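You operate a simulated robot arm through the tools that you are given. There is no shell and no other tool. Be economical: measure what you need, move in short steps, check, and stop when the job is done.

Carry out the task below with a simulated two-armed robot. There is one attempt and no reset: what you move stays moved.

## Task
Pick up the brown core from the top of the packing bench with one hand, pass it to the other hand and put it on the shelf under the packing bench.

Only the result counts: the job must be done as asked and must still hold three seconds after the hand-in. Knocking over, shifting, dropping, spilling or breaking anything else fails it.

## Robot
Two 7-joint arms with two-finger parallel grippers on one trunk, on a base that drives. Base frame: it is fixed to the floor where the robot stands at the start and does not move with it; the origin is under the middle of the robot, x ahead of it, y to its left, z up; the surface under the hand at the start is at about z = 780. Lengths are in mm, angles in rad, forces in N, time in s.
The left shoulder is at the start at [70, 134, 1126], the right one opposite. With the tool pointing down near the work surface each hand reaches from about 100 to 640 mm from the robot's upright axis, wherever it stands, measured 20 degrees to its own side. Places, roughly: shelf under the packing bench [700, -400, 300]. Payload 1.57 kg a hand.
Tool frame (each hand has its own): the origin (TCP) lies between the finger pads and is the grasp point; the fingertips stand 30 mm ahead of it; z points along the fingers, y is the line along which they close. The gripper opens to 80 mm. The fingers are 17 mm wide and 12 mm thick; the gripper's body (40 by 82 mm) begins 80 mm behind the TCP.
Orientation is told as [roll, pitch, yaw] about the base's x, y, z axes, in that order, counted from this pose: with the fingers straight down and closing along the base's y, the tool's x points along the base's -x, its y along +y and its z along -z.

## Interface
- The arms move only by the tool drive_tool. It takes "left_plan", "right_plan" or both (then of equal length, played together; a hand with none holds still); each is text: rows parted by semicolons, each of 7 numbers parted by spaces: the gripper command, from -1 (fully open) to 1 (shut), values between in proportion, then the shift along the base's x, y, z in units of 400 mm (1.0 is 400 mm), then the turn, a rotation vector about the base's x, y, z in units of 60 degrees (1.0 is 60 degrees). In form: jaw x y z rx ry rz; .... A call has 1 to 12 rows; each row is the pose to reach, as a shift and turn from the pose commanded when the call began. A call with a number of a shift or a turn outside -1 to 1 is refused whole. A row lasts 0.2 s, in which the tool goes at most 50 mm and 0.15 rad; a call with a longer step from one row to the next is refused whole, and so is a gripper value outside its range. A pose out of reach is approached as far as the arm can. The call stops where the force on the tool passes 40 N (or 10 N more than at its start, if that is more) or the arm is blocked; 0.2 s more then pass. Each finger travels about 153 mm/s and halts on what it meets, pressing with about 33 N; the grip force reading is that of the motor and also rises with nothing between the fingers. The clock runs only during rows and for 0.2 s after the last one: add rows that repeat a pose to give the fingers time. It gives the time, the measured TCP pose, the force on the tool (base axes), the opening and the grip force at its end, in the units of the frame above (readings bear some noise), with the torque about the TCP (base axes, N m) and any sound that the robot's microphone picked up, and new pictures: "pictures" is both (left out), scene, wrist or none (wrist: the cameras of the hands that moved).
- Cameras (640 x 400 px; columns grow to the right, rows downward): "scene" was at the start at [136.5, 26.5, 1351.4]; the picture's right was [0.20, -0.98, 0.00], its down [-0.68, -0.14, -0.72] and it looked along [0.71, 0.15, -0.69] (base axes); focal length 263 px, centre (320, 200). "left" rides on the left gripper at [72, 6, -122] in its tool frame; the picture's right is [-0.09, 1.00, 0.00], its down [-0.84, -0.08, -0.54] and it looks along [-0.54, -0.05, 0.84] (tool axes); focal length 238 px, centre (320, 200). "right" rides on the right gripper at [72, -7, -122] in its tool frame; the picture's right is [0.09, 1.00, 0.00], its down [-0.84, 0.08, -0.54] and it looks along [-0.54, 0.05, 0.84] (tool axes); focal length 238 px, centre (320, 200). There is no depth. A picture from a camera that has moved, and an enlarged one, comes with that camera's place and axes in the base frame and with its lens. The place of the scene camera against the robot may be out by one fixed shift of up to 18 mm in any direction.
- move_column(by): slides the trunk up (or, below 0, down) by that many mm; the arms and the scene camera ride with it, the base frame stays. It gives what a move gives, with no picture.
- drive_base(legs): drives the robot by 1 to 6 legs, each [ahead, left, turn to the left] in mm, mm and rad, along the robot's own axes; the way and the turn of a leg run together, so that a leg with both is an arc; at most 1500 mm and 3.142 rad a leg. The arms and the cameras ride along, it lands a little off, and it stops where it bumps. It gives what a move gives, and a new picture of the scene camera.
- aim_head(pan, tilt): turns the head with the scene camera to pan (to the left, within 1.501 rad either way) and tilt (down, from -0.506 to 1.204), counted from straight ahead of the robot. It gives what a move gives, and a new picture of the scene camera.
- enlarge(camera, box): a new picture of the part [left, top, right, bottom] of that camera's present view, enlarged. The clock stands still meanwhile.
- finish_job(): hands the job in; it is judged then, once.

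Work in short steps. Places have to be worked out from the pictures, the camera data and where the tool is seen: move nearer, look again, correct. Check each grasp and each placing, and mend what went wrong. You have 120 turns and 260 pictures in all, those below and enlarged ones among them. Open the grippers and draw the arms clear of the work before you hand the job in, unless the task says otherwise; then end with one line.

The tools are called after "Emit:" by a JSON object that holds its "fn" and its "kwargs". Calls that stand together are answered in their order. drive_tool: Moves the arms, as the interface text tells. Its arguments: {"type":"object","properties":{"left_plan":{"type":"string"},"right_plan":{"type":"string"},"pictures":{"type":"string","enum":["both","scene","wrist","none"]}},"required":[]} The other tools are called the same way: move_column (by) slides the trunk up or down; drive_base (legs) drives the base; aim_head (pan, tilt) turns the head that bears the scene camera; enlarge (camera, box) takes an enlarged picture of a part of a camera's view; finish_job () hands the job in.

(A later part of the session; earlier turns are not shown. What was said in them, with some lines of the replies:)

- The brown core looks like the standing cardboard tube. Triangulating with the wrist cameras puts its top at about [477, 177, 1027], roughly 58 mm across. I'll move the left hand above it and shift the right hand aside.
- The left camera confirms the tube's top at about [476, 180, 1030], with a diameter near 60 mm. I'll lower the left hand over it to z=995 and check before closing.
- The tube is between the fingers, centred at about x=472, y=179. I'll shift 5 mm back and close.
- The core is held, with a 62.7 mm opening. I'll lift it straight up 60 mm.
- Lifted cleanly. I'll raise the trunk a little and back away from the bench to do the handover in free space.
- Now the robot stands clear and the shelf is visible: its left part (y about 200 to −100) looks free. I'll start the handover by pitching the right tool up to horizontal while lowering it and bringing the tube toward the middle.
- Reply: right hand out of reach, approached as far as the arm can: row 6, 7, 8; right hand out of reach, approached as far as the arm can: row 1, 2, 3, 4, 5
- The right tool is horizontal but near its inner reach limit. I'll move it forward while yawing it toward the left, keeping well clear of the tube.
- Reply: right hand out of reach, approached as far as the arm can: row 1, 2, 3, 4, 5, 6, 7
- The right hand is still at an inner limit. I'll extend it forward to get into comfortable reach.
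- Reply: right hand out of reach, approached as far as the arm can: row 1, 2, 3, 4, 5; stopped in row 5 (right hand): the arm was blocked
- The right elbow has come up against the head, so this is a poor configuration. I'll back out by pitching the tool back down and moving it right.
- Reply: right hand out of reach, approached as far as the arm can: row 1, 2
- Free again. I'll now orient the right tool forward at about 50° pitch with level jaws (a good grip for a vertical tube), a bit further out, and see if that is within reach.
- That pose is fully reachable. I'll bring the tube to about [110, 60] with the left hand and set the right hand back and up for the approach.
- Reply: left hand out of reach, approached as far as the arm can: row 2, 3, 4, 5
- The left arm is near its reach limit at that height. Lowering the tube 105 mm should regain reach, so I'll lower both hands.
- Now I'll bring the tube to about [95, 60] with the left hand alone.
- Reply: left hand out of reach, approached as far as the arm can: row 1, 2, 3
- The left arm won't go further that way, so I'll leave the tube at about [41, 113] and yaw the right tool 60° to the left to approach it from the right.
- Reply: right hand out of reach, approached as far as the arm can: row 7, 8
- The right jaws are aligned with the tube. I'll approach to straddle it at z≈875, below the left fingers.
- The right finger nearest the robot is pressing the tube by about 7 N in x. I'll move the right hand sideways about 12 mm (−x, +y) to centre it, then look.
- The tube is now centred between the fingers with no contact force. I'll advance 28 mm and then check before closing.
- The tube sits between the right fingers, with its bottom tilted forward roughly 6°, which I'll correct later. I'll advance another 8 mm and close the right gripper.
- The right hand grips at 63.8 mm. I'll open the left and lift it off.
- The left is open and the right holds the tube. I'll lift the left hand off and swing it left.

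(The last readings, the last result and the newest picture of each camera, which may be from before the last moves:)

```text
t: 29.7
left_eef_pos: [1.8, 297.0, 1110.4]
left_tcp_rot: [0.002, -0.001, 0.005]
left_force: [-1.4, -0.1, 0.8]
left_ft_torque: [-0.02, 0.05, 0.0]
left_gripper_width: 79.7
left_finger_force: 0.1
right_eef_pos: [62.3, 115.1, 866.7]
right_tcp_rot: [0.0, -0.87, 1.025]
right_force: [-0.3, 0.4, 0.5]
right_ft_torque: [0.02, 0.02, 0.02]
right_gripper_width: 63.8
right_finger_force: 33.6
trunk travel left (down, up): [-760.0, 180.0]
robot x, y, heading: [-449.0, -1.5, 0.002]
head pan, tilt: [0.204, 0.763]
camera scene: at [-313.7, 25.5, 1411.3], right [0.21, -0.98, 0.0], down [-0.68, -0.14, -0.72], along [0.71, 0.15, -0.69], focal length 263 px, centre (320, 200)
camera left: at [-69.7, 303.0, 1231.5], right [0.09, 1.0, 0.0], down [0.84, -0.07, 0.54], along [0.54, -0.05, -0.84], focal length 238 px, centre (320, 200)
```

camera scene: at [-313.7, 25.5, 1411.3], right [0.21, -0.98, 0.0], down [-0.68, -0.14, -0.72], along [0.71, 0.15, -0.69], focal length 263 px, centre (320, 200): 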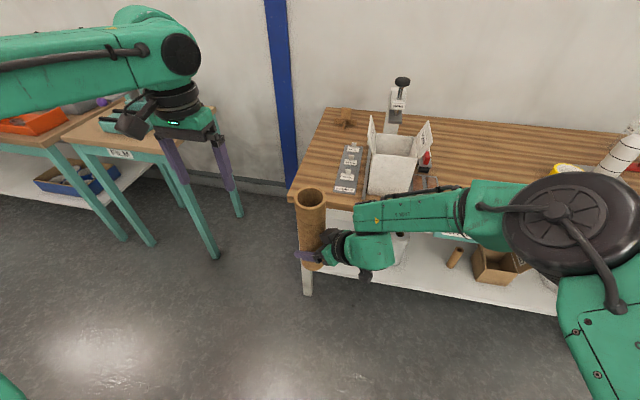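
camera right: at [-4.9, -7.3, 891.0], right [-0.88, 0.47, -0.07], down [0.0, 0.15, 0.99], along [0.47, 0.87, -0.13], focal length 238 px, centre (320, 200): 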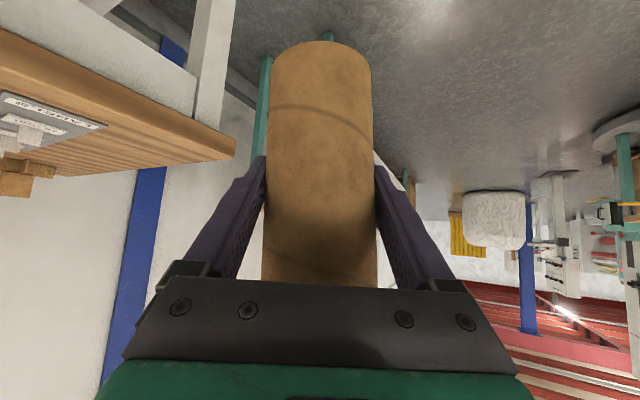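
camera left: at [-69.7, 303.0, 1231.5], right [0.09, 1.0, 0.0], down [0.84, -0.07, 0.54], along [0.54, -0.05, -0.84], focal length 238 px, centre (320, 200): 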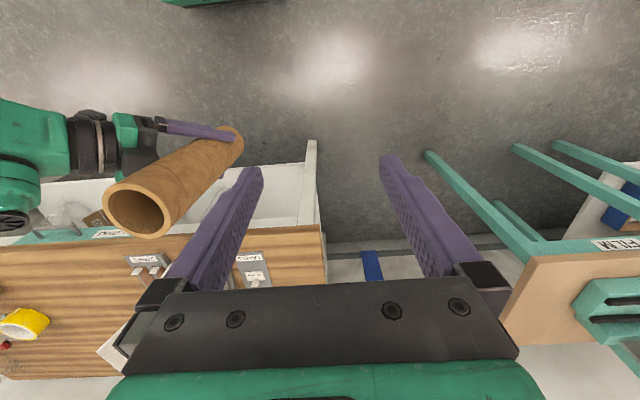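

The transfer worked. The tube leans about 4–5° (bottom forward), so I'll correct that by turning the right hand about y, and retract the left hand toward the body at the same time.

Emit:
{"fn": "drive_tool", "kwargs": {"left_plan": "-1 -0.1 0 0 0 0 0;-1 -0.2 0 0 0 0 0;-1 -0.3 0 0 0 0 0;-1 -0.4 0 0 0 0 0;-1 -0.45 0 0 0 0 0;-1 -0.45 0 0 0 0 0", "right_plan": "1 0 0 0 0 0.04 0;1 0 0 0 0 0.08 0;1 0 0 0 0 0.08 0;1 0 0 0 0 0.08 0;1 0 0 0 0 0.08 0;1 0 0 0 0 0.08 0", "pictures": "scene"}}

Emit:
{"fn": "drive_tool", "kwargs": {"right_plan": "1 0 -0.08 0.02 0 0 -0.14;1 0 -0.16 0.04 0 0 -0.28;1 0 -0.24 0.06 0 0 -0.42;1 0 -0.32 0.08 0 0 -0.56;1 0 -0.4 0.08 0 0 -0.7;1 0 -0.48 0.08 0 0 -0.84;1 0 -0.5 0.08 0 0 -0.98;1 0 -0.5 0.08 0 0 -0.98", "pictures": "both"}}

```text
t: 31.1
left_eef_pos: [-168.8, 296.0, 1108.9]
left_tcp_rot: [0.002, 0.0, 0.002]
left_force: [-0.1, 0.1, 0.6]
left_ft_torque: [-0.04, -0.03, 0.01]
left_gripper_width: 79.8
left_finger_force: 0.0
left hand out of reach, approached as far as the arm can: row 4, 5, 6
right_eef_pos: [62.1, 116.4, 868.0]
right_tcp_rot: [0.104, -0.82, 0.947]
right_force: [-0.3, -0.6, -0.7]
right_ft_torque: [0.01, -0.01, -0.01]
right_gripper_width: 63.7
right_finger_force: 32.6
trunk travel left (down, up): [-760.0, 180.0]
robot x, y, heading: [-448.8, 1.5, 0.001]
head pan, tilt: [0.204, 0.763]
camera scene: at [-314.5, 26.7, 1411.4], right [0.21, -0.98, 0.0], down [-0.68, -0.14, -0.72], along [0.71, 0.15, -0.69], focal length 263 px, centre (320, 200)
```

scene: 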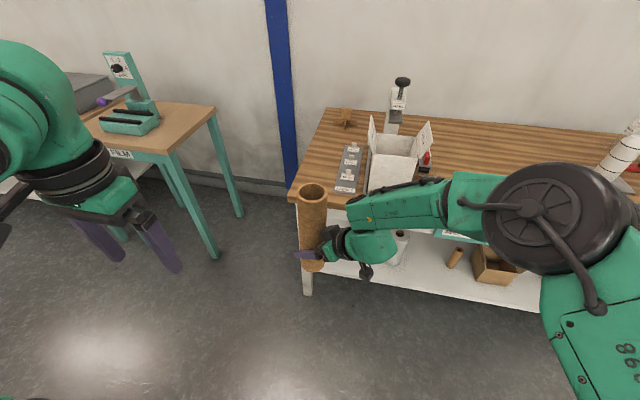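

```text
t: 32.9
left_eef_pos: [-167.9, 294.9, 1110.2]
left_tcp_rot: [-0.002, 0.001, 0.004]
left_force: [0.3, 0.5, -0.2]
left_ft_torque: [-0.01, 0.0, -0.02]
left_gripper_width: 80.2
left_finger_force: 0.0
right_eef_pos: [62.3, -85.3, 900.0]
right_tcp_rot: [0.104, -0.824, -0.083]
right_force: [-0.1, 0.5, -1.7]
right_ft_torque: [-0.02, -0.02, 0.02]
right_gripper_width: 63.5
right_finger_force: 33.1
trunk travel left (down, up): [-760.0, 180.0]
robot x, y, heading: [-448.8, -1.4, 0.006]
head pan, tilt: [0.204, 0.763]
camera scene: at [-314.3, 26.1, 1411.4], right [0.21, -0.98, 0.0], down [-0.68, -0.14, -0.72], along [0.71, 0.15, -0.69], focal length 263 px, centre (320, 200)
camera right: at [-76.6, -92.8, 929.0], right [-0.06, 1.0, 0.0], down [0.17, 0.01, 0.99], along [0.98, 0.06, -0.17], focal length 238 px, centre (320, 200)
```

scene: 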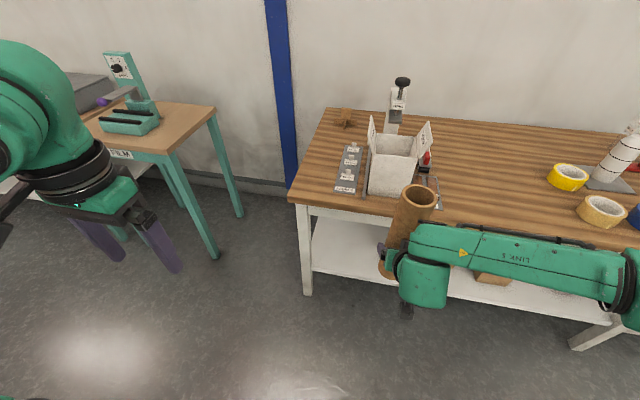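
right: 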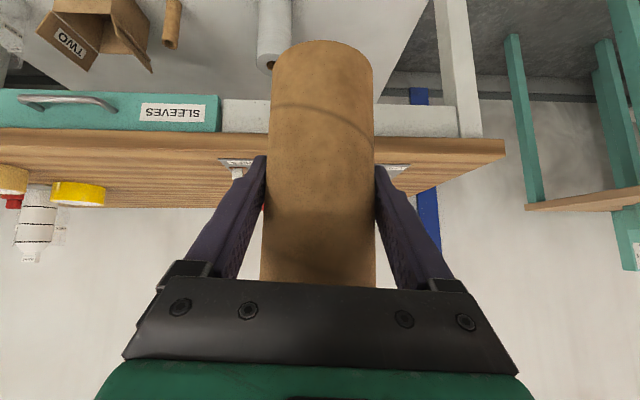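

The tube looks laterally vertical in the wrist view. I'll enlarge the scene view to check its lean fore-aft.

Emit:
{"fn": "enlarge", "kwargs": {"camera": "scene", "box": [330, 170, 490, 290]}}

```text
3.33 times, centred on (410, 230) of scene
camera zoom: at [-314.3, 26.1, 1411.4], right [0.21, -0.98, 0.0], down [-0.68, -0.14, -0.72], along [0.71, 0.15, -0.69], focal length 875 px, centre (20, 100)
```

zoom: 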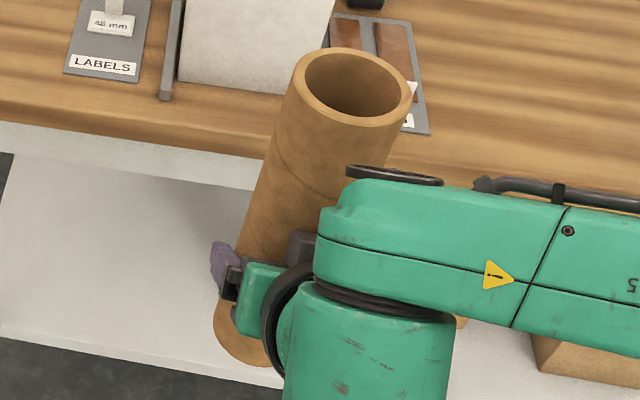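

The tube is vertical to within a degree or two. I'll lower the trunk 440 mm and aim the head to look at the shelf space.

Emit:
{"fn": "move_column", "kwargs": {"by": -440}}

Emit:
{"fn": "aim_head", "kwargs": {"pan": 0.0, "tilt": 0.6}}

```text
refused: -440 is not a number from -400 to 400
```

```text
t: 33.7
left_eef_pos: [-169.7, 295.8, 1109.7]
left_tcp_rot: [0.0, 0.0, 0.004]
left_force: [0.4, -0.1, 0.6]
left_ft_torque: [0.03, 0.01, 0.0]
left_gripper_width: 80.0
left_finger_force: 0.1
right_eef_pos: [61.9, -85.5, 900.9]
right_tcp_rot: [0.102, -0.821, -0.082]
right_force: [-0.4, 0.7, -0.5]
right_ft_torque: [-0.02, 0.04, 0.05]
right_gripper_width: 63.4
right_finger_force: 33.4
trunk travel left (down, up): [-760.0, 180.0]
robot x, y, heading: [-451.6, -1.9, 0.004]
head pan, tilt: [0.0, 0.6]
camera scene: at [-306.6, 9.5, 1425.2], right [0.0, -1.0, 0.0], down [-0.57, 0.0, -0.82], along [0.82, 0.0, -0.57], focal length 263 px, centre (320, 200)
```

scene: 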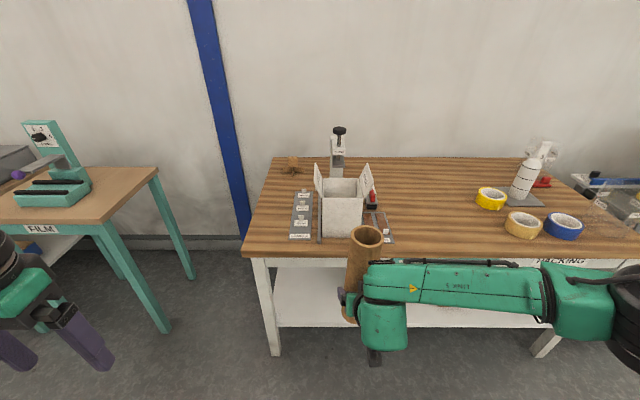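

Limit is 400 per call. I'll lower by 400, then drive 140 mm to the left and view the shelf.

Emit:
{"fn": "move_column", "kwargs": {"by": -400}}

Emit:
{"fn": "drive_base", "kwargs": {"legs": [[0, 140, 0]]}}

```text
t: 37.5
left_eef_pos: [-169.5, 294.8, 709.4]
left_tcp_rot: [0.0, 0.0, 0.004]
left_force: [0.0, 0.1, 0.0]
left_ft_torque: [0.03, 0.0, 0.02]
left_gripper_width: 80.1
left_finger_force: 0.0
right_eef_pos: [62.9, -84.0, 500.9]
right_tcp_rot: [0.103, -0.822, -0.08]
right_force: [0.3, -0.1, -0.9]
right_ft_torque: [0.01, 0.02, 0.03]
right_gripper_width: 63.3
right_finger_force: 33.4
trunk travel left (down, up): [-360.0, 580.0]
robot x, y, heading: [-449.4, -0.1, 0.004]
head pan, tilt: [0.0, 0.6]
```

```text
t: 38.8
left_eef_pos: [-169.4, 435.7, 708.8]
left_tcp_rot: [0.002, 0.001, 0.001]
left_force: [0.0, 0.7, -0.1]
left_ft_torque: [-0.02, 0.01, 0.01]
left_gripper_width: 80.0
left_finger_force: 0.1
right_eef_pos: [61.9, 54.6, 500.3]
right_tcp_rot: [0.104, -0.822, -0.079]
right_force: [-0.4, 0.8, -1.3]
right_ft_torque: [-0.03, -0.05, 0.01]
right_gripper_width: 63.0
right_finger_force: 33.4
trunk travel left (down, up): [-360.0, 580.0]
robot x, y, heading: [-454.1, 138.1, -0.002]
head pan, tilt: [0.0, 0.6]
camera scene: at [-307.0, 149.7, 1025.3], right [0.0, -1.0, 0.0], down [-0.57, 0.0, -0.82], along [0.82, 0.0, -0.57], focal length 263 px, centre (320, 200)
```

scene: 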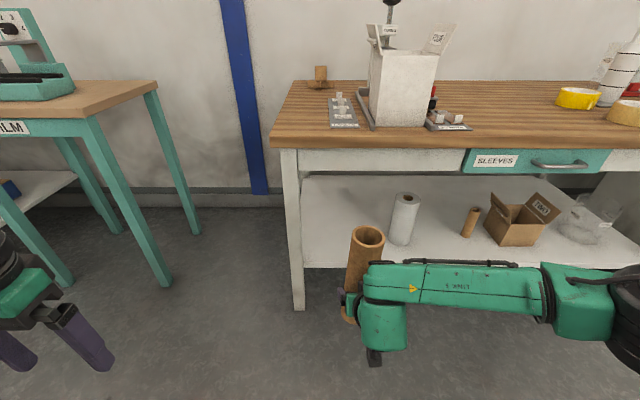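

The shelf front edge is near x=321, the left end at y≈205 and the apron's underside at z≈678. The white roll is around [447, −165]. I plan to stand the core at about [400, 80]. I'll lower 70 mm and drive most of the way in.

Emit:
{"fn": "move_column", "kwargs": {"by": -70}}

Emit:
{"fn": "drive_base", "kwargs": {"legs": [[210, 25, 0]]}}

Emit:
{"fn": "enlarge", "kwargs": {"camera": "right", "box": [0, 0, 640, 400]}}

```text
t: 39.9
left_eef_pos: [-168.0, 434.8, 640.5]
left_tcp_rot: [0.001, 0.0, 0.002]
left_force: [0.5, 0.1, 0.3]
left_ft_torque: [0.0, 0.01, 0.01]
left_gripper_width: 80.0
left_finger_force: 0.0
right_eef_pos: [61.6, 54.3, 430.4]
right_tcp_rot: [0.104, -0.824, -0.081]
right_force: [-0.4, -0.5, -1.4]
right_ft_torque: [0.01, -0.01, -0.01]
right_gripper_width: 63.1
right_finger_force: 33.1
trunk travel left (down, up): [-290.0, 650.0]
robot x, y, heading: [-450.1, 135.3, 0.002]
head pan, tilt: [0.0, 0.6]
```

```text
t: 41.5
left_eef_pos: [40.7, 460.4, 639.4]
left_tcp_rot: [0.002, -0.001, 0.002]
left_force: [-0.6, 0.5, 0.0]
left_ft_torque: [0.01, 0.01, -0.01]
left_gripper_width: 80.1
left_finger_force: 0.0
right_eef_pos: [269.6, 79.7, 430.2]
right_tcp_rot: [0.103, -0.822, -0.08]
right_force: [0.2, 0.8, -0.6]
right_ft_torque: [-0.01, 0.01, 0.01]
right_gripper_width: 63.2
right_finger_force: 33.9
trunk travel left (down, up): [-290.0, 650.0]
robot x, y, heading: [-239.5, 160.7, 0.001]
head pan, tilt: [0.0, 0.6]
camera scene: at [-97.6, 174.1, 955.2], right [0.0, -1.0, 0.0], down [-0.57, 0.0, -0.82], along [0.82, 0.0, -0.57], focal length 263 px, centre (320, 200)
```

scene: 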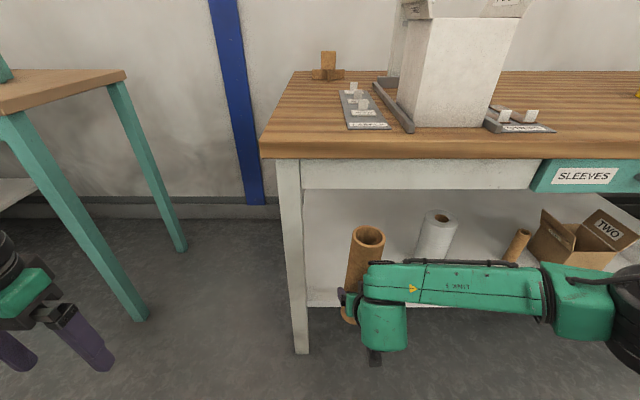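

```text
1.00 times, centred on (320, 200) of right (not enlarged: the box is as wide or as high as the picture)
camera zoom: at [132.0, 71.4, 458.8], right [-0.06, 1.0, 0.0], down [0.17, 0.01, 0.99], along [0.98, 0.06, -0.17], focal length 238 px, centre (320, 200)
```

zoom: 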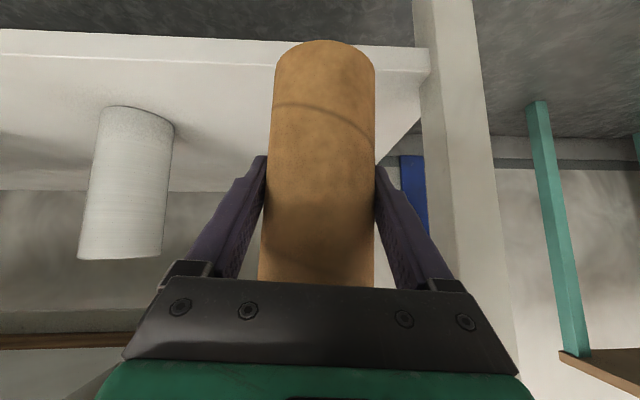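

Clearances look good: tube bottom ≈352, shelf top ≈300, leg from y≈181, roll near [443, −155]. I'll drive the last 130 mm forward.

Emit:
{"fn": "drive_base", "kwargs": {"legs": [[130, 0, 0]]}}

Emit:
{"fn": "enlarge", "kwargs": {"camera": "right", "box": [0, 0, 640, 400]}}

```text
t: 42.8
left_eef_pos: [171.2, 459.9, 639.7]
left_tcp_rot: [0.0, 0.001, 0.001]
left_force: [0.1, 0.1, 0.0]
left_ft_torque: [0.05, -0.01, -0.03]
left_gripper_width: 79.9
left_finger_force: 0.0
right_eef_pos: [400.9, 79.1, 429.8]
right_tcp_rot: [0.104, -0.822, -0.08]
right_force: [0.0, 1.0, -0.4]
right_ft_torque: [-0.01, -0.03, -0.02]
right_gripper_width: 62.7
right_finger_force: 33.7
trunk travel left (down, up): [-290.0, 650.0]
robot x, y, heading: [-112.2, 164.4, -0.001]
head pan, tilt: [0.0, 0.6]
camera scene: at [32.2, 174.2, 955.2], right [0.0, -1.0, 0.0], down [-0.57, 0.0, -0.82], along [0.82, 0.0, -0.57], focal length 263 px, centre (320, 200)
```

scene: 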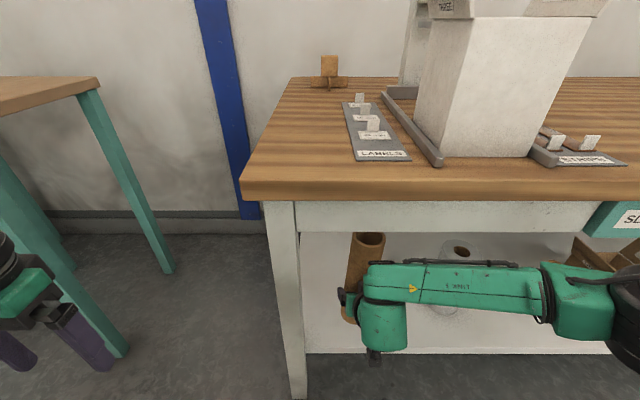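

```text
1.00 times, centred on (320, 200) of right (not enlarged: the box is as wide or as high as the picture)
camera zoom: at [261.7, 71.5, 458.7], right [-0.06, 1.0, 0.0], down [0.17, 0.01, 0.99], along [0.98, 0.06, -0.17], focal length 238 px, centre (320, 200)
```

zoom: 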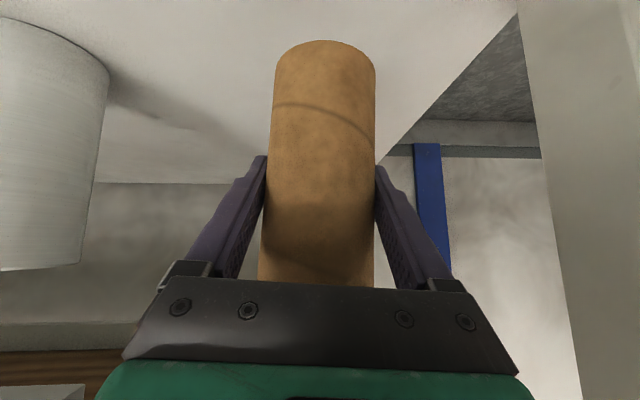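

In position over the shelf. I'll nudge 15 mm further in and lower 40 mm with the arm, then check the force.

Emit:
{"fn": "drive_tool", "kwargs": {"right_plan": "1 0.0375 0 0 0 0 0;1 0.0375 0 -0.03 0 0 0;1 0.0375 0 -0.06 0 0 0;1 0.0375 0 -0.09 0 0 0;1 0.0375 0 -0.105 0 0 0;1 0.0375 0 -0.105 0 0 0", "pictures": "wrist"}}

```text
t: 44.2
left_eef_pos: [170.7, 460.2, 639.6]
left_tcp_rot: [0.0, 0.0, 0.003]
left_force: [-0.8, -0.7, 0.7]
left_ft_torque: [0.02, 0.01, -0.02]
left_gripper_width: 80.1
left_finger_force: 0.1
right_eef_pos: [415.5, 79.4, 387.6]
right_tcp_rot: [0.104, -0.822, -0.081]
right_force: [-0.2, -0.4, -1.0]
right_ft_torque: [0.02, 0.02, 0.03]
right_gripper_width: 62.7
right_finger_force: 33.4
trunk travel left (down, up): [-290.0, 650.0]
robot x, y, heading: [-113.3, 164.3, 0.004]
head pan, tilt: [0.0, 0.6]
camera right: at [276.8, 71.6, 416.6], right [-0.06, 1.0, 0.0], down [0.17, 0.01, 0.99], along [0.98, 0.06, -0.17], focal length 238 px, centre (320, 200)
```

right: 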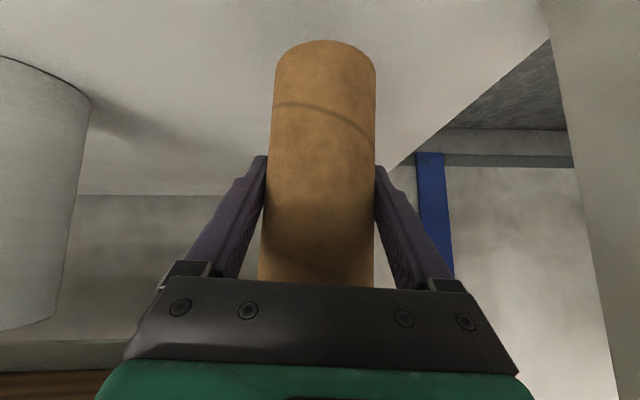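

No contact yet. I'll lower in 2 mm rows and watch the force.

Emit:
{"fn": "drive_tool", "kwargs": {"right_plan": "1 0 0 -0.005 0 0 0;1 0 0 -0.01 0 0 0;1 0 0 -0.015 0 0 0;1 0 0 -0.015 0 0 0", "pictures": "none"}}

```text
t: 45.2
left_eef_pos: [168.6, 460.4, 638.6]
left_tcp_rot: [0.0, 0.0, 0.003]
left_force: [0.6, 0.8, 0.0]
left_ft_torque: [-0.01, 0.03, 0.01]
left_gripper_width: 80.1
left_finger_force: 0.0
right_eef_pos: [415.2, 80.1, 383.2]
right_tcp_rot: [0.103, -0.822, -0.083]
right_force: [0.3, -0.8, -1.5]
right_ft_torque: [-0.02, 0.01, 0.01]
right_gripper_width: 62.7
right_finger_force: 32.5
trunk travel left (down, up): [-290.0, 650.0]
robot x, y, heading: [-114.2, 161.1, 0.004]
head pan, tilt: [0.0, 0.6]
```

Emit:
{"fn": "drive_tool", "kwargs": {"right_plan": "1 0 0 -0.005 0 0 0;1 0 0 -0.01 0 0 0;1 0 0 -0.015 0 0 0;1 0 0 -0.015 0 0 0", "pictures": "none"}}

```text
t: 46.2
left_eef_pos: [169.8, 460.7, 640.4]
left_tcp_rot: [0.001, 0.001, 0.002]
left_force: [0.5, -0.4, -0.2]
left_ft_torque: [0.03, 0.02, -0.02]
left_gripper_width: 80.1
left_finger_force: 0.1
right_eef_pos: [415.2, 79.4, 376.6]
right_tcp_rot: [0.103, -0.821, -0.082]
right_force: [-0.2, 0.3, -1.4]
right_ft_torque: [0.0, -0.01, 0.05]
right_gripper_width: 63.1
right_finger_force: 33.6
trunk travel left (down, up): [-290.0, 650.0]
robot x, y, heading: [-112.1, 164.6, 0.003]
head pan, tilt: [0.0, 0.6]
```

Still no contact at z=376.6; I'll continue lowering.

Emit:
{"fn": "drive_tool", "kwargs": {"right_plan": "1 0 0 -0.005 0 0 0;1 0 0 -0.01 0 0 0;1 0 0 -0.015 0 0 0;1 0 0 -0.015 0 0 0", "pictures": "wrist"}}

```text
t: 47.2
left_eef_pos: [169.9, 460.6, 638.1]
left_tcp_rot: [0.0, -0.003, 0.001]
left_force: [0.8, 0.2, -0.3]
left_ft_torque: [-0.01, 0.02, -0.02]
left_gripper_width: 80.3
left_finger_force: 0.0
right_eef_pos: [413.3, 80.4, 371.6]
right_tcp_rot: [0.103, -0.822, -0.08]
right_force: [-0.4, 0.6, -1.2]
right_ft_torque: [0.02, 0.0, 0.01]
right_gripper_width: 62.7
right_finger_force: 32.9
trunk travel left (down, up): [-290.0, 650.0]
robot x, y, heading: [-109.6, 164.8, -0.002]
head pan, tilt: [0.0, 0.6]
camera right: at [276.4, 71.9, 399.3], right [-0.06, 1.0, 0.0], down [0.17, 0.01, 0.99], along [0.98, 0.06, -0.17], focal length 238 px, centre (320, 200)
```

right: 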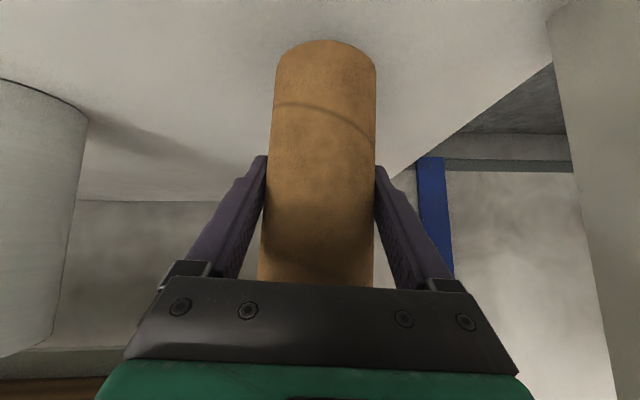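

The contact shadow isn't there yet, so I'll lower further in small rows.

Emit:
{"fn": "drive_tool", "kwargs": {"right_plan": "1 0 0 -0.005 0 0 0;1 0 0 -0.01 0 0 0;1 0 0 -0.015 0 0 0;1 0 0 -0.02 0 0 0;1 0 0 -0.02 0 0 0", "pictures": "none"}}

```text
t: 48.4
left_eef_pos: [169.6, 458.7, 640.8]
left_tcp_rot: [0.0, -0.001, 0.002]
left_force: [-0.6, -0.1, 0.1]
left_ft_torque: [-0.03, -0.02, -0.01]
left_gripper_width: 79.9
left_finger_force: 0.0
right_eef_pos: [415.7, 79.6, 361.2]
right_tcp_rot: [0.102, -0.821, -0.081]
right_force: [-0.1, 0.0, -0.6]
right_ft_torque: [0.01, 0.0, 0.0]
right_gripper_width: 62.7
right_finger_force: 33.1
trunk travel left (down, up): [-290.0, 650.0]
robot x, y, heading: [-112.0, 164.3, 0.003]
head pan, tilt: [0.0, 0.6]
```

Emit:
{"fn": "drive_tool", "kwargs": {"right_plan": "1 0 0 -0.005 0 0 0;1 0 0 -0.01 0 0 0;1 0 0 -0.015 0 0 0;1 0 0 -0.015 0 0 0", "pictures": "both"}}

```text
t: 49.4
left_eef_pos: [170.5, 460.5, 639.8]
left_tcp_rot: [0.0, 0.0, 0.002]
left_force: [-0.5, -0.1, 0.7]
left_ft_torque: [0.02, 0.03, 0.01]
left_gripper_width: 80.3
left_finger_force: 0.2
right_eef_pos: [415.5, 80.1, 354.3]
right_tcp_rot: [0.105, -0.821, -0.08]
right_force: [0.1, -0.8, -0.5]
right_ft_torque: [0.01, -0.01, 0.01]
right_gripper_width: 62.6
right_finger_force: 32.4
trunk travel left (down, up): [-290.0, 650.0]
robot x, y, heading: [-108.9, 165.6, 0.001]
head pan, tilt: [0.0, 0.6]
camera scene: at [31.7, 174.2, 955.3], right [0.0, -1.0, 0.0], down [-0.57, 0.0, -0.82], along [0.82, 0.0, -0.57], focal length 263 px, centre (320, 200)
camera right: at [276.0, 71.8, 384.9], right [-0.06, 1.0, 0.0], down [0.17, 0.01, 0.99], along [0.98, 0.06, -0.17], focal length 238 px, centre (320, 200)
```

scene: 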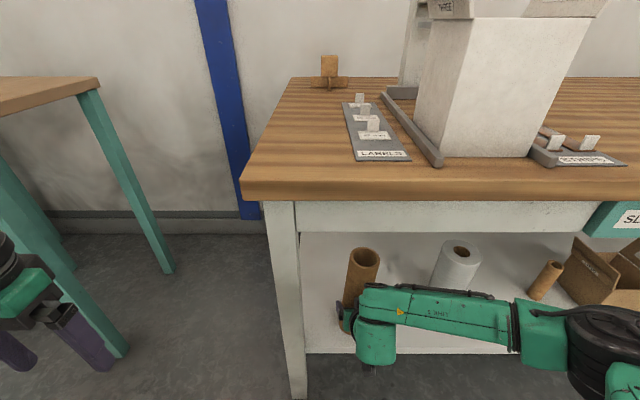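
right: 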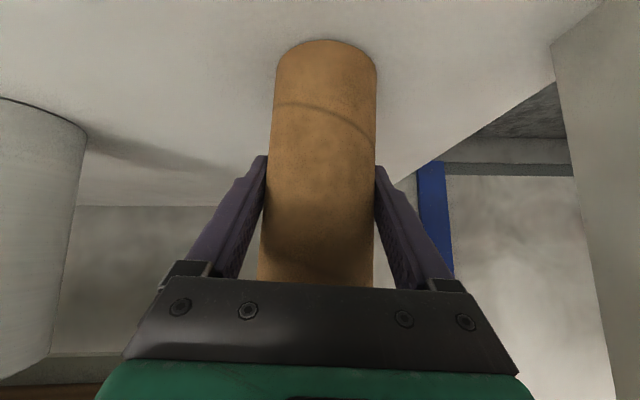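

From the shelf edge's shift between wrist views I get a shelf top of about z=277, so contact should be imminent. I'll continue in 2 mm rows.

Emit:
{"fn": "drive_tool", "kwargs": {"right_plan": "1 0 0 -0.005 0 0 0;1 0 0 -0.01 0 0 0;1 0 0 -0.01 0 0 0", "pictures": "none"}}

Emit:
{"fn": "drive_tool", "kwargs": {"right_plan": "1 0 0 -0.005 0 0 0;1 0 0 -0.01 0 0 0;1 0 0 -0.01 0 0 0", "pictures": "wrist"}}

```text
t: 50.2
left_eef_pos: [168.5, 459.7, 639.4]
left_tcp_rot: [0.001, -0.003, 0.001]
left_force: [-0.5, -0.7, 0.5]
left_ft_torque: [0.01, -0.02, 0.01]
left_gripper_width: 79.8
left_finger_force: 0.0
right_eef_pos: [414.4, 78.9, 355.9]
right_tcp_rot: [0.106, -0.828, -0.079]
right_force: [-4.5, -1.4, 18.1]
right_ft_torque: [-0.63, 0.34, -0.15]
right_gripper_width: 62.7
right_finger_force: 32.6
trunk travel left (down, up): [-290.0, 650.0]
robot x, y, heading: [-114.7, 165.9, -0.002]
head pan, tilt: [0.0, 0.6]
```

```text
t: 51.0
left_eef_pos: [167.4, 460.7, 640.4]
left_tcp_rot: [0.002, -0.005, 0.002]
left_force: [0.8, 0.5, 0.2]
left_ft_torque: [-0.01, -0.02, -0.01]
left_gripper_width: 79.9
left_finger_force: 0.0
right_eef_pos: [415.7, 80.2, 352.5]
right_tcp_rot: [0.107, -0.833, -0.081]
right_force: [4.3, 3.8, 28.8]
right_ft_torque: [-0.55, -0.24, 0.13]
right_gripper_width: 63.2
right_finger_force: 33.0
trunk travel left (down, up): [-290.0, 650.0]
robot x, y, heading: [-115.8, 165.7, 0.001]
head pan, tilt: [0.0, 0.6]
camera right: at [276.6, 72.5, 380.2], right [-0.06, 1.0, 0.0], down [0.16, 0.01, 0.99], along [0.99, 0.06, -0.16], focal length 238 px, centre (320, 200)
```

right: 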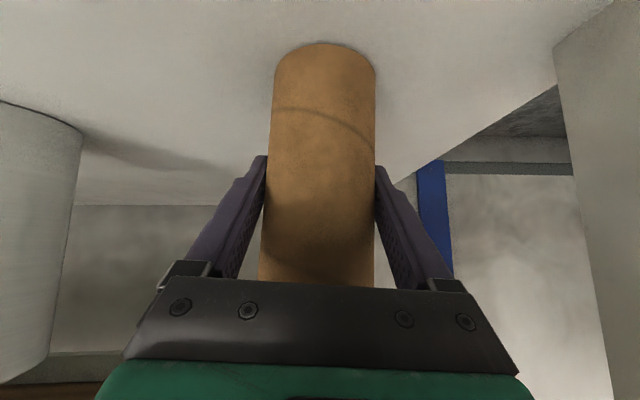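

Contact reached at 29 N. I'll relieve 3 mm and open gently.

Emit:
{"fn": "drive_tool", "kwargs": {"right_plan": "1 0 0 0.005 0 0 0;1 0 0 0.0075 0 0 0;1 0 0 0.0075 0 0 0", "pictures": "none"}}

```text
t: 51.8
left_eef_pos: [170.1, 460.2, 639.3]
left_tcp_rot: [0.0, -0.003, 0.001]
left_force: [-0.3, 0.6, -0.1]
left_ft_torque: [-0.01, 0.01, 0.04]
left_gripper_width: 80.2
left_finger_force: 0.0
right_eef_pos: [415.3, 80.7, 352.5]
right_tcp_rot: [0.104, -0.825, -0.081]
right_force: [7.2, 3.7, 16.3]
right_ft_torque: [-0.27, -0.44, 0.18]
right_gripper_width: 62.9
right_finger_force: 32.6
trunk travel left (down, up): [-290.0, 650.0]
robot x, y, heading: [-112.1, 162.0, 0.001]
head pan, tilt: [0.0, 0.6]
```

Emit:
{"fn": "drive_tool", "kwargs": {"right_plan": "1 0 0 0.005 0 0 0;-0.5 0 0 0.005 0 0 0;-0.6 0 0 0.005 0 0 0;-0.65 0 0 0.005 0 0 0;-0.75 0 0 0.005 0 0 0;-0.85 0 0 0.005 0 0 0;-1 0 0 0.005 0 0 0;-1 0 0 0.005 0 0 0", "pictures": "both"}}

```text
t: 53.6
left_eef_pos: [168.6, 459.0, 640.9]
left_tcp_rot: [-0.001, 0.0, 0.003]
left_force: [-0.4, 0.0, -0.5]
left_ft_torque: [0.01, -0.01, -0.04]
left_gripper_width: 80.1
left_finger_force: 0.0
right_eef_pos: [413.6, 80.1, 352.2]
right_tcp_rot: [0.103, -0.822, -0.08]
right_force: [1.3, 0.3, -0.4]
right_ft_torque: [-0.01, 0.01, 0.02]
right_gripper_width: 80.0
right_finger_force: 0.1
trunk travel left (down, up): [-290.0, 650.0]
robot x, y, heading: [-109.5, 166.1, 0.001]
head pan, tilt: [0.0, 0.6]
camera scene: at [31.6, 174.3, 955.3], right [0.0, -1.0, 0.0], down [-0.57, 0.0, -0.82], along [0.82, 0.0, -0.57], focal length 263 px, centre (320, 200)
camera right: at [276.3, 71.8, 382.1], right [-0.06, 1.0, 0.0], down [0.17, 0.01, 0.99], along [0.98, 0.06, -0.17], focal length 238 px, centre (320, 200)
```

scene: 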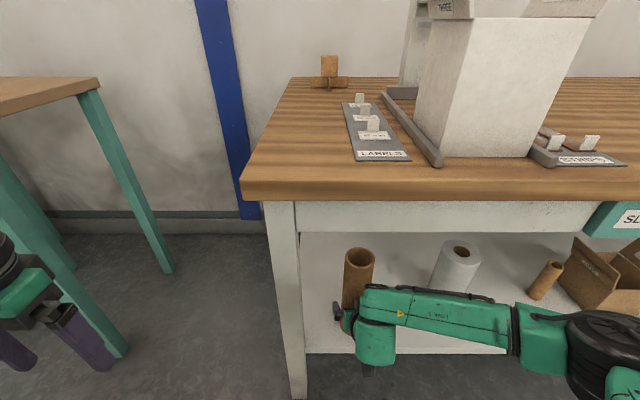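
right: 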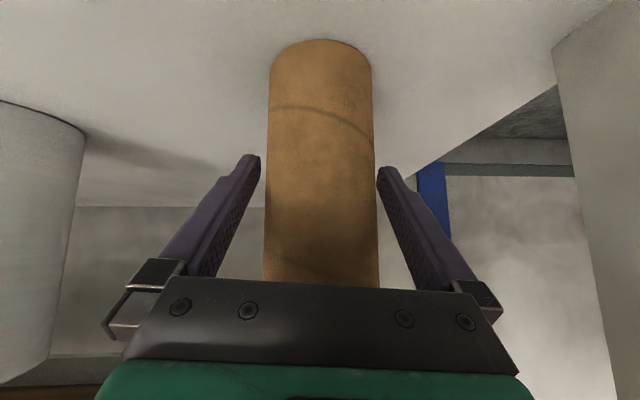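

The core stands free and upright on the shelf. I'll withdraw the right hand straight back 80 mm.

Emit:
{"fn": "drive_tool", "kwargs": {"right_plan": "-1 -0.04 -0.002 0 0 0 0;-1 -0.08 -0.004 0 0 0 0;-1 -0.12 -0.006 0 0 0 0;-1 -0.16 -0.008 0 0 0 0;-1 -0.2 -0.01 0 0 0 0;-1 -0.2 -0.01 0 0 0 0", "pictures": "both"}}

```text
t: 55.0
left_eef_pos: [170.6, 459.7, 639.2]
left_tcp_rot: [0.001, 0.002, 0.002]
left_force: [0.0, -1.3, 0.8]
left_ft_torque: [-0.01, 0.03, 0.03]
left_gripper_width: 80.2
left_finger_force: 0.1
right_eef_pos: [334.4, 74.4, 353.4]
right_tcp_rot: [0.103, -0.822, -0.083]
right_force: [-0.6, -0.3, 0.1]
right_ft_torque: [0.0, 0.01, -0.01]
right_gripper_width: 80.4
right_finger_force: 0.2
trunk travel left (down, up): [-290.0, 650.0]
robot x, y, heading: [-114.5, 161.5, -0.001]
head pan, tilt: [0.0, 0.6]
camera scene: at [31.6, 174.3, 955.3], right [0.0, -1.0, 0.0], down [-0.57, 0.0, -0.82], along [0.82, 0.0, -0.57], focal length 263 px, centre (320, 200)
camera right: at [196.1, 66.8, 382.3], right [-0.06, 1.0, 0.0], down [0.17, 0.01, 0.99], along [0.98, 0.06, -0.17], focal length 238 px, centre (320, 200)
```

scene: 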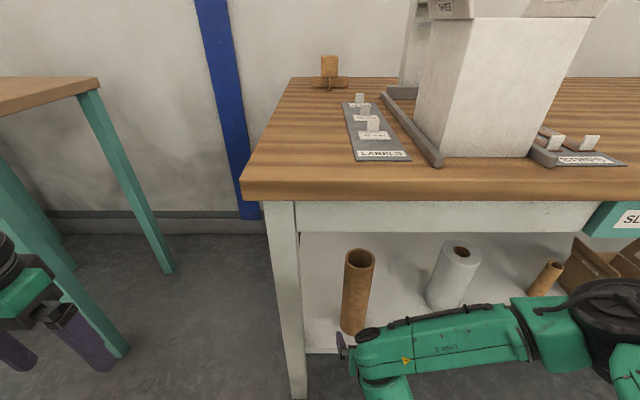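
right: 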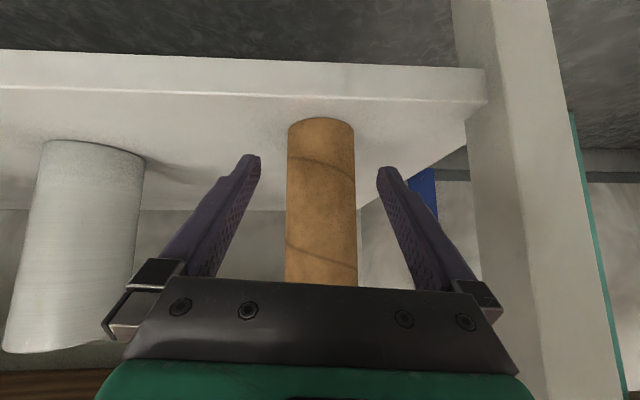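

The core stands on the shelf well behind its front edge, and nothing else has moved. I'll back the base away to clear the arms.

Emit:
{"fn": "drive_base", "kwargs": {"legs": [[-300, 0, 0]]}}

```text
t: 57.1
left_eef_pos: [-131.2, 459.5, 639.9]
left_tcp_rot: [-0.002, -0.002, 0.0]
left_force: [-0.3, 0.4, -0.7]
left_ft_torque: [-0.02, 0.01, 0.0]
left_gripper_width: 79.9
left_finger_force: 0.0
right_eef_pos: [34.5, 72.8, 354.5]
right_tcp_rot: [0.102, -0.825, -0.083]
right_force: [-0.5, 0.5, -0.5]
right_ft_torque: [0.0, 0.04, 0.02]
right_gripper_width: 79.8
right_finger_force: 0.1
trunk travel left (down, up): [-290.0, 650.0]
robot x, y, heading: [-412.9, 164.2, -0.002]
head pan, tilt: [0.0, 0.6]
camera scene: at [-269.5, 173.9, 955.4], right [0.0, -1.0, 0.0], down [-0.56, 0.0, -0.83], along [0.83, 0.0, -0.56], focal length 263 px, centre (320, 200)
```

scene: 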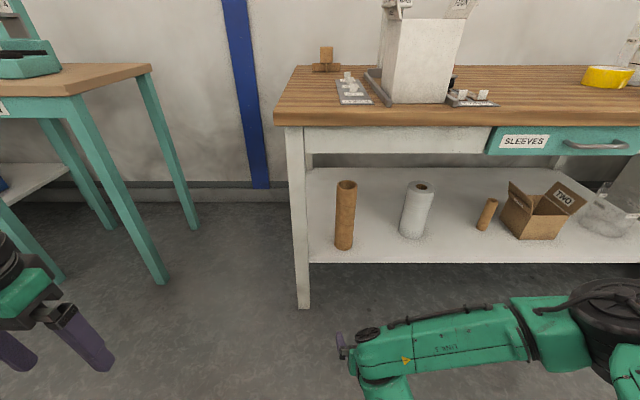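

The core stands upright on the shelf, everything else is undisturbed, both grippers are open and the arms are clear. I'm handing in.

Emit:
{"fn": "finish_job", "kwargs": {}}

```text
The job is handed in.
```

The left hand picked up the brown core and passed it to the right hand. It now stands upright on the shelf under the packing bench, and the job is handed in.
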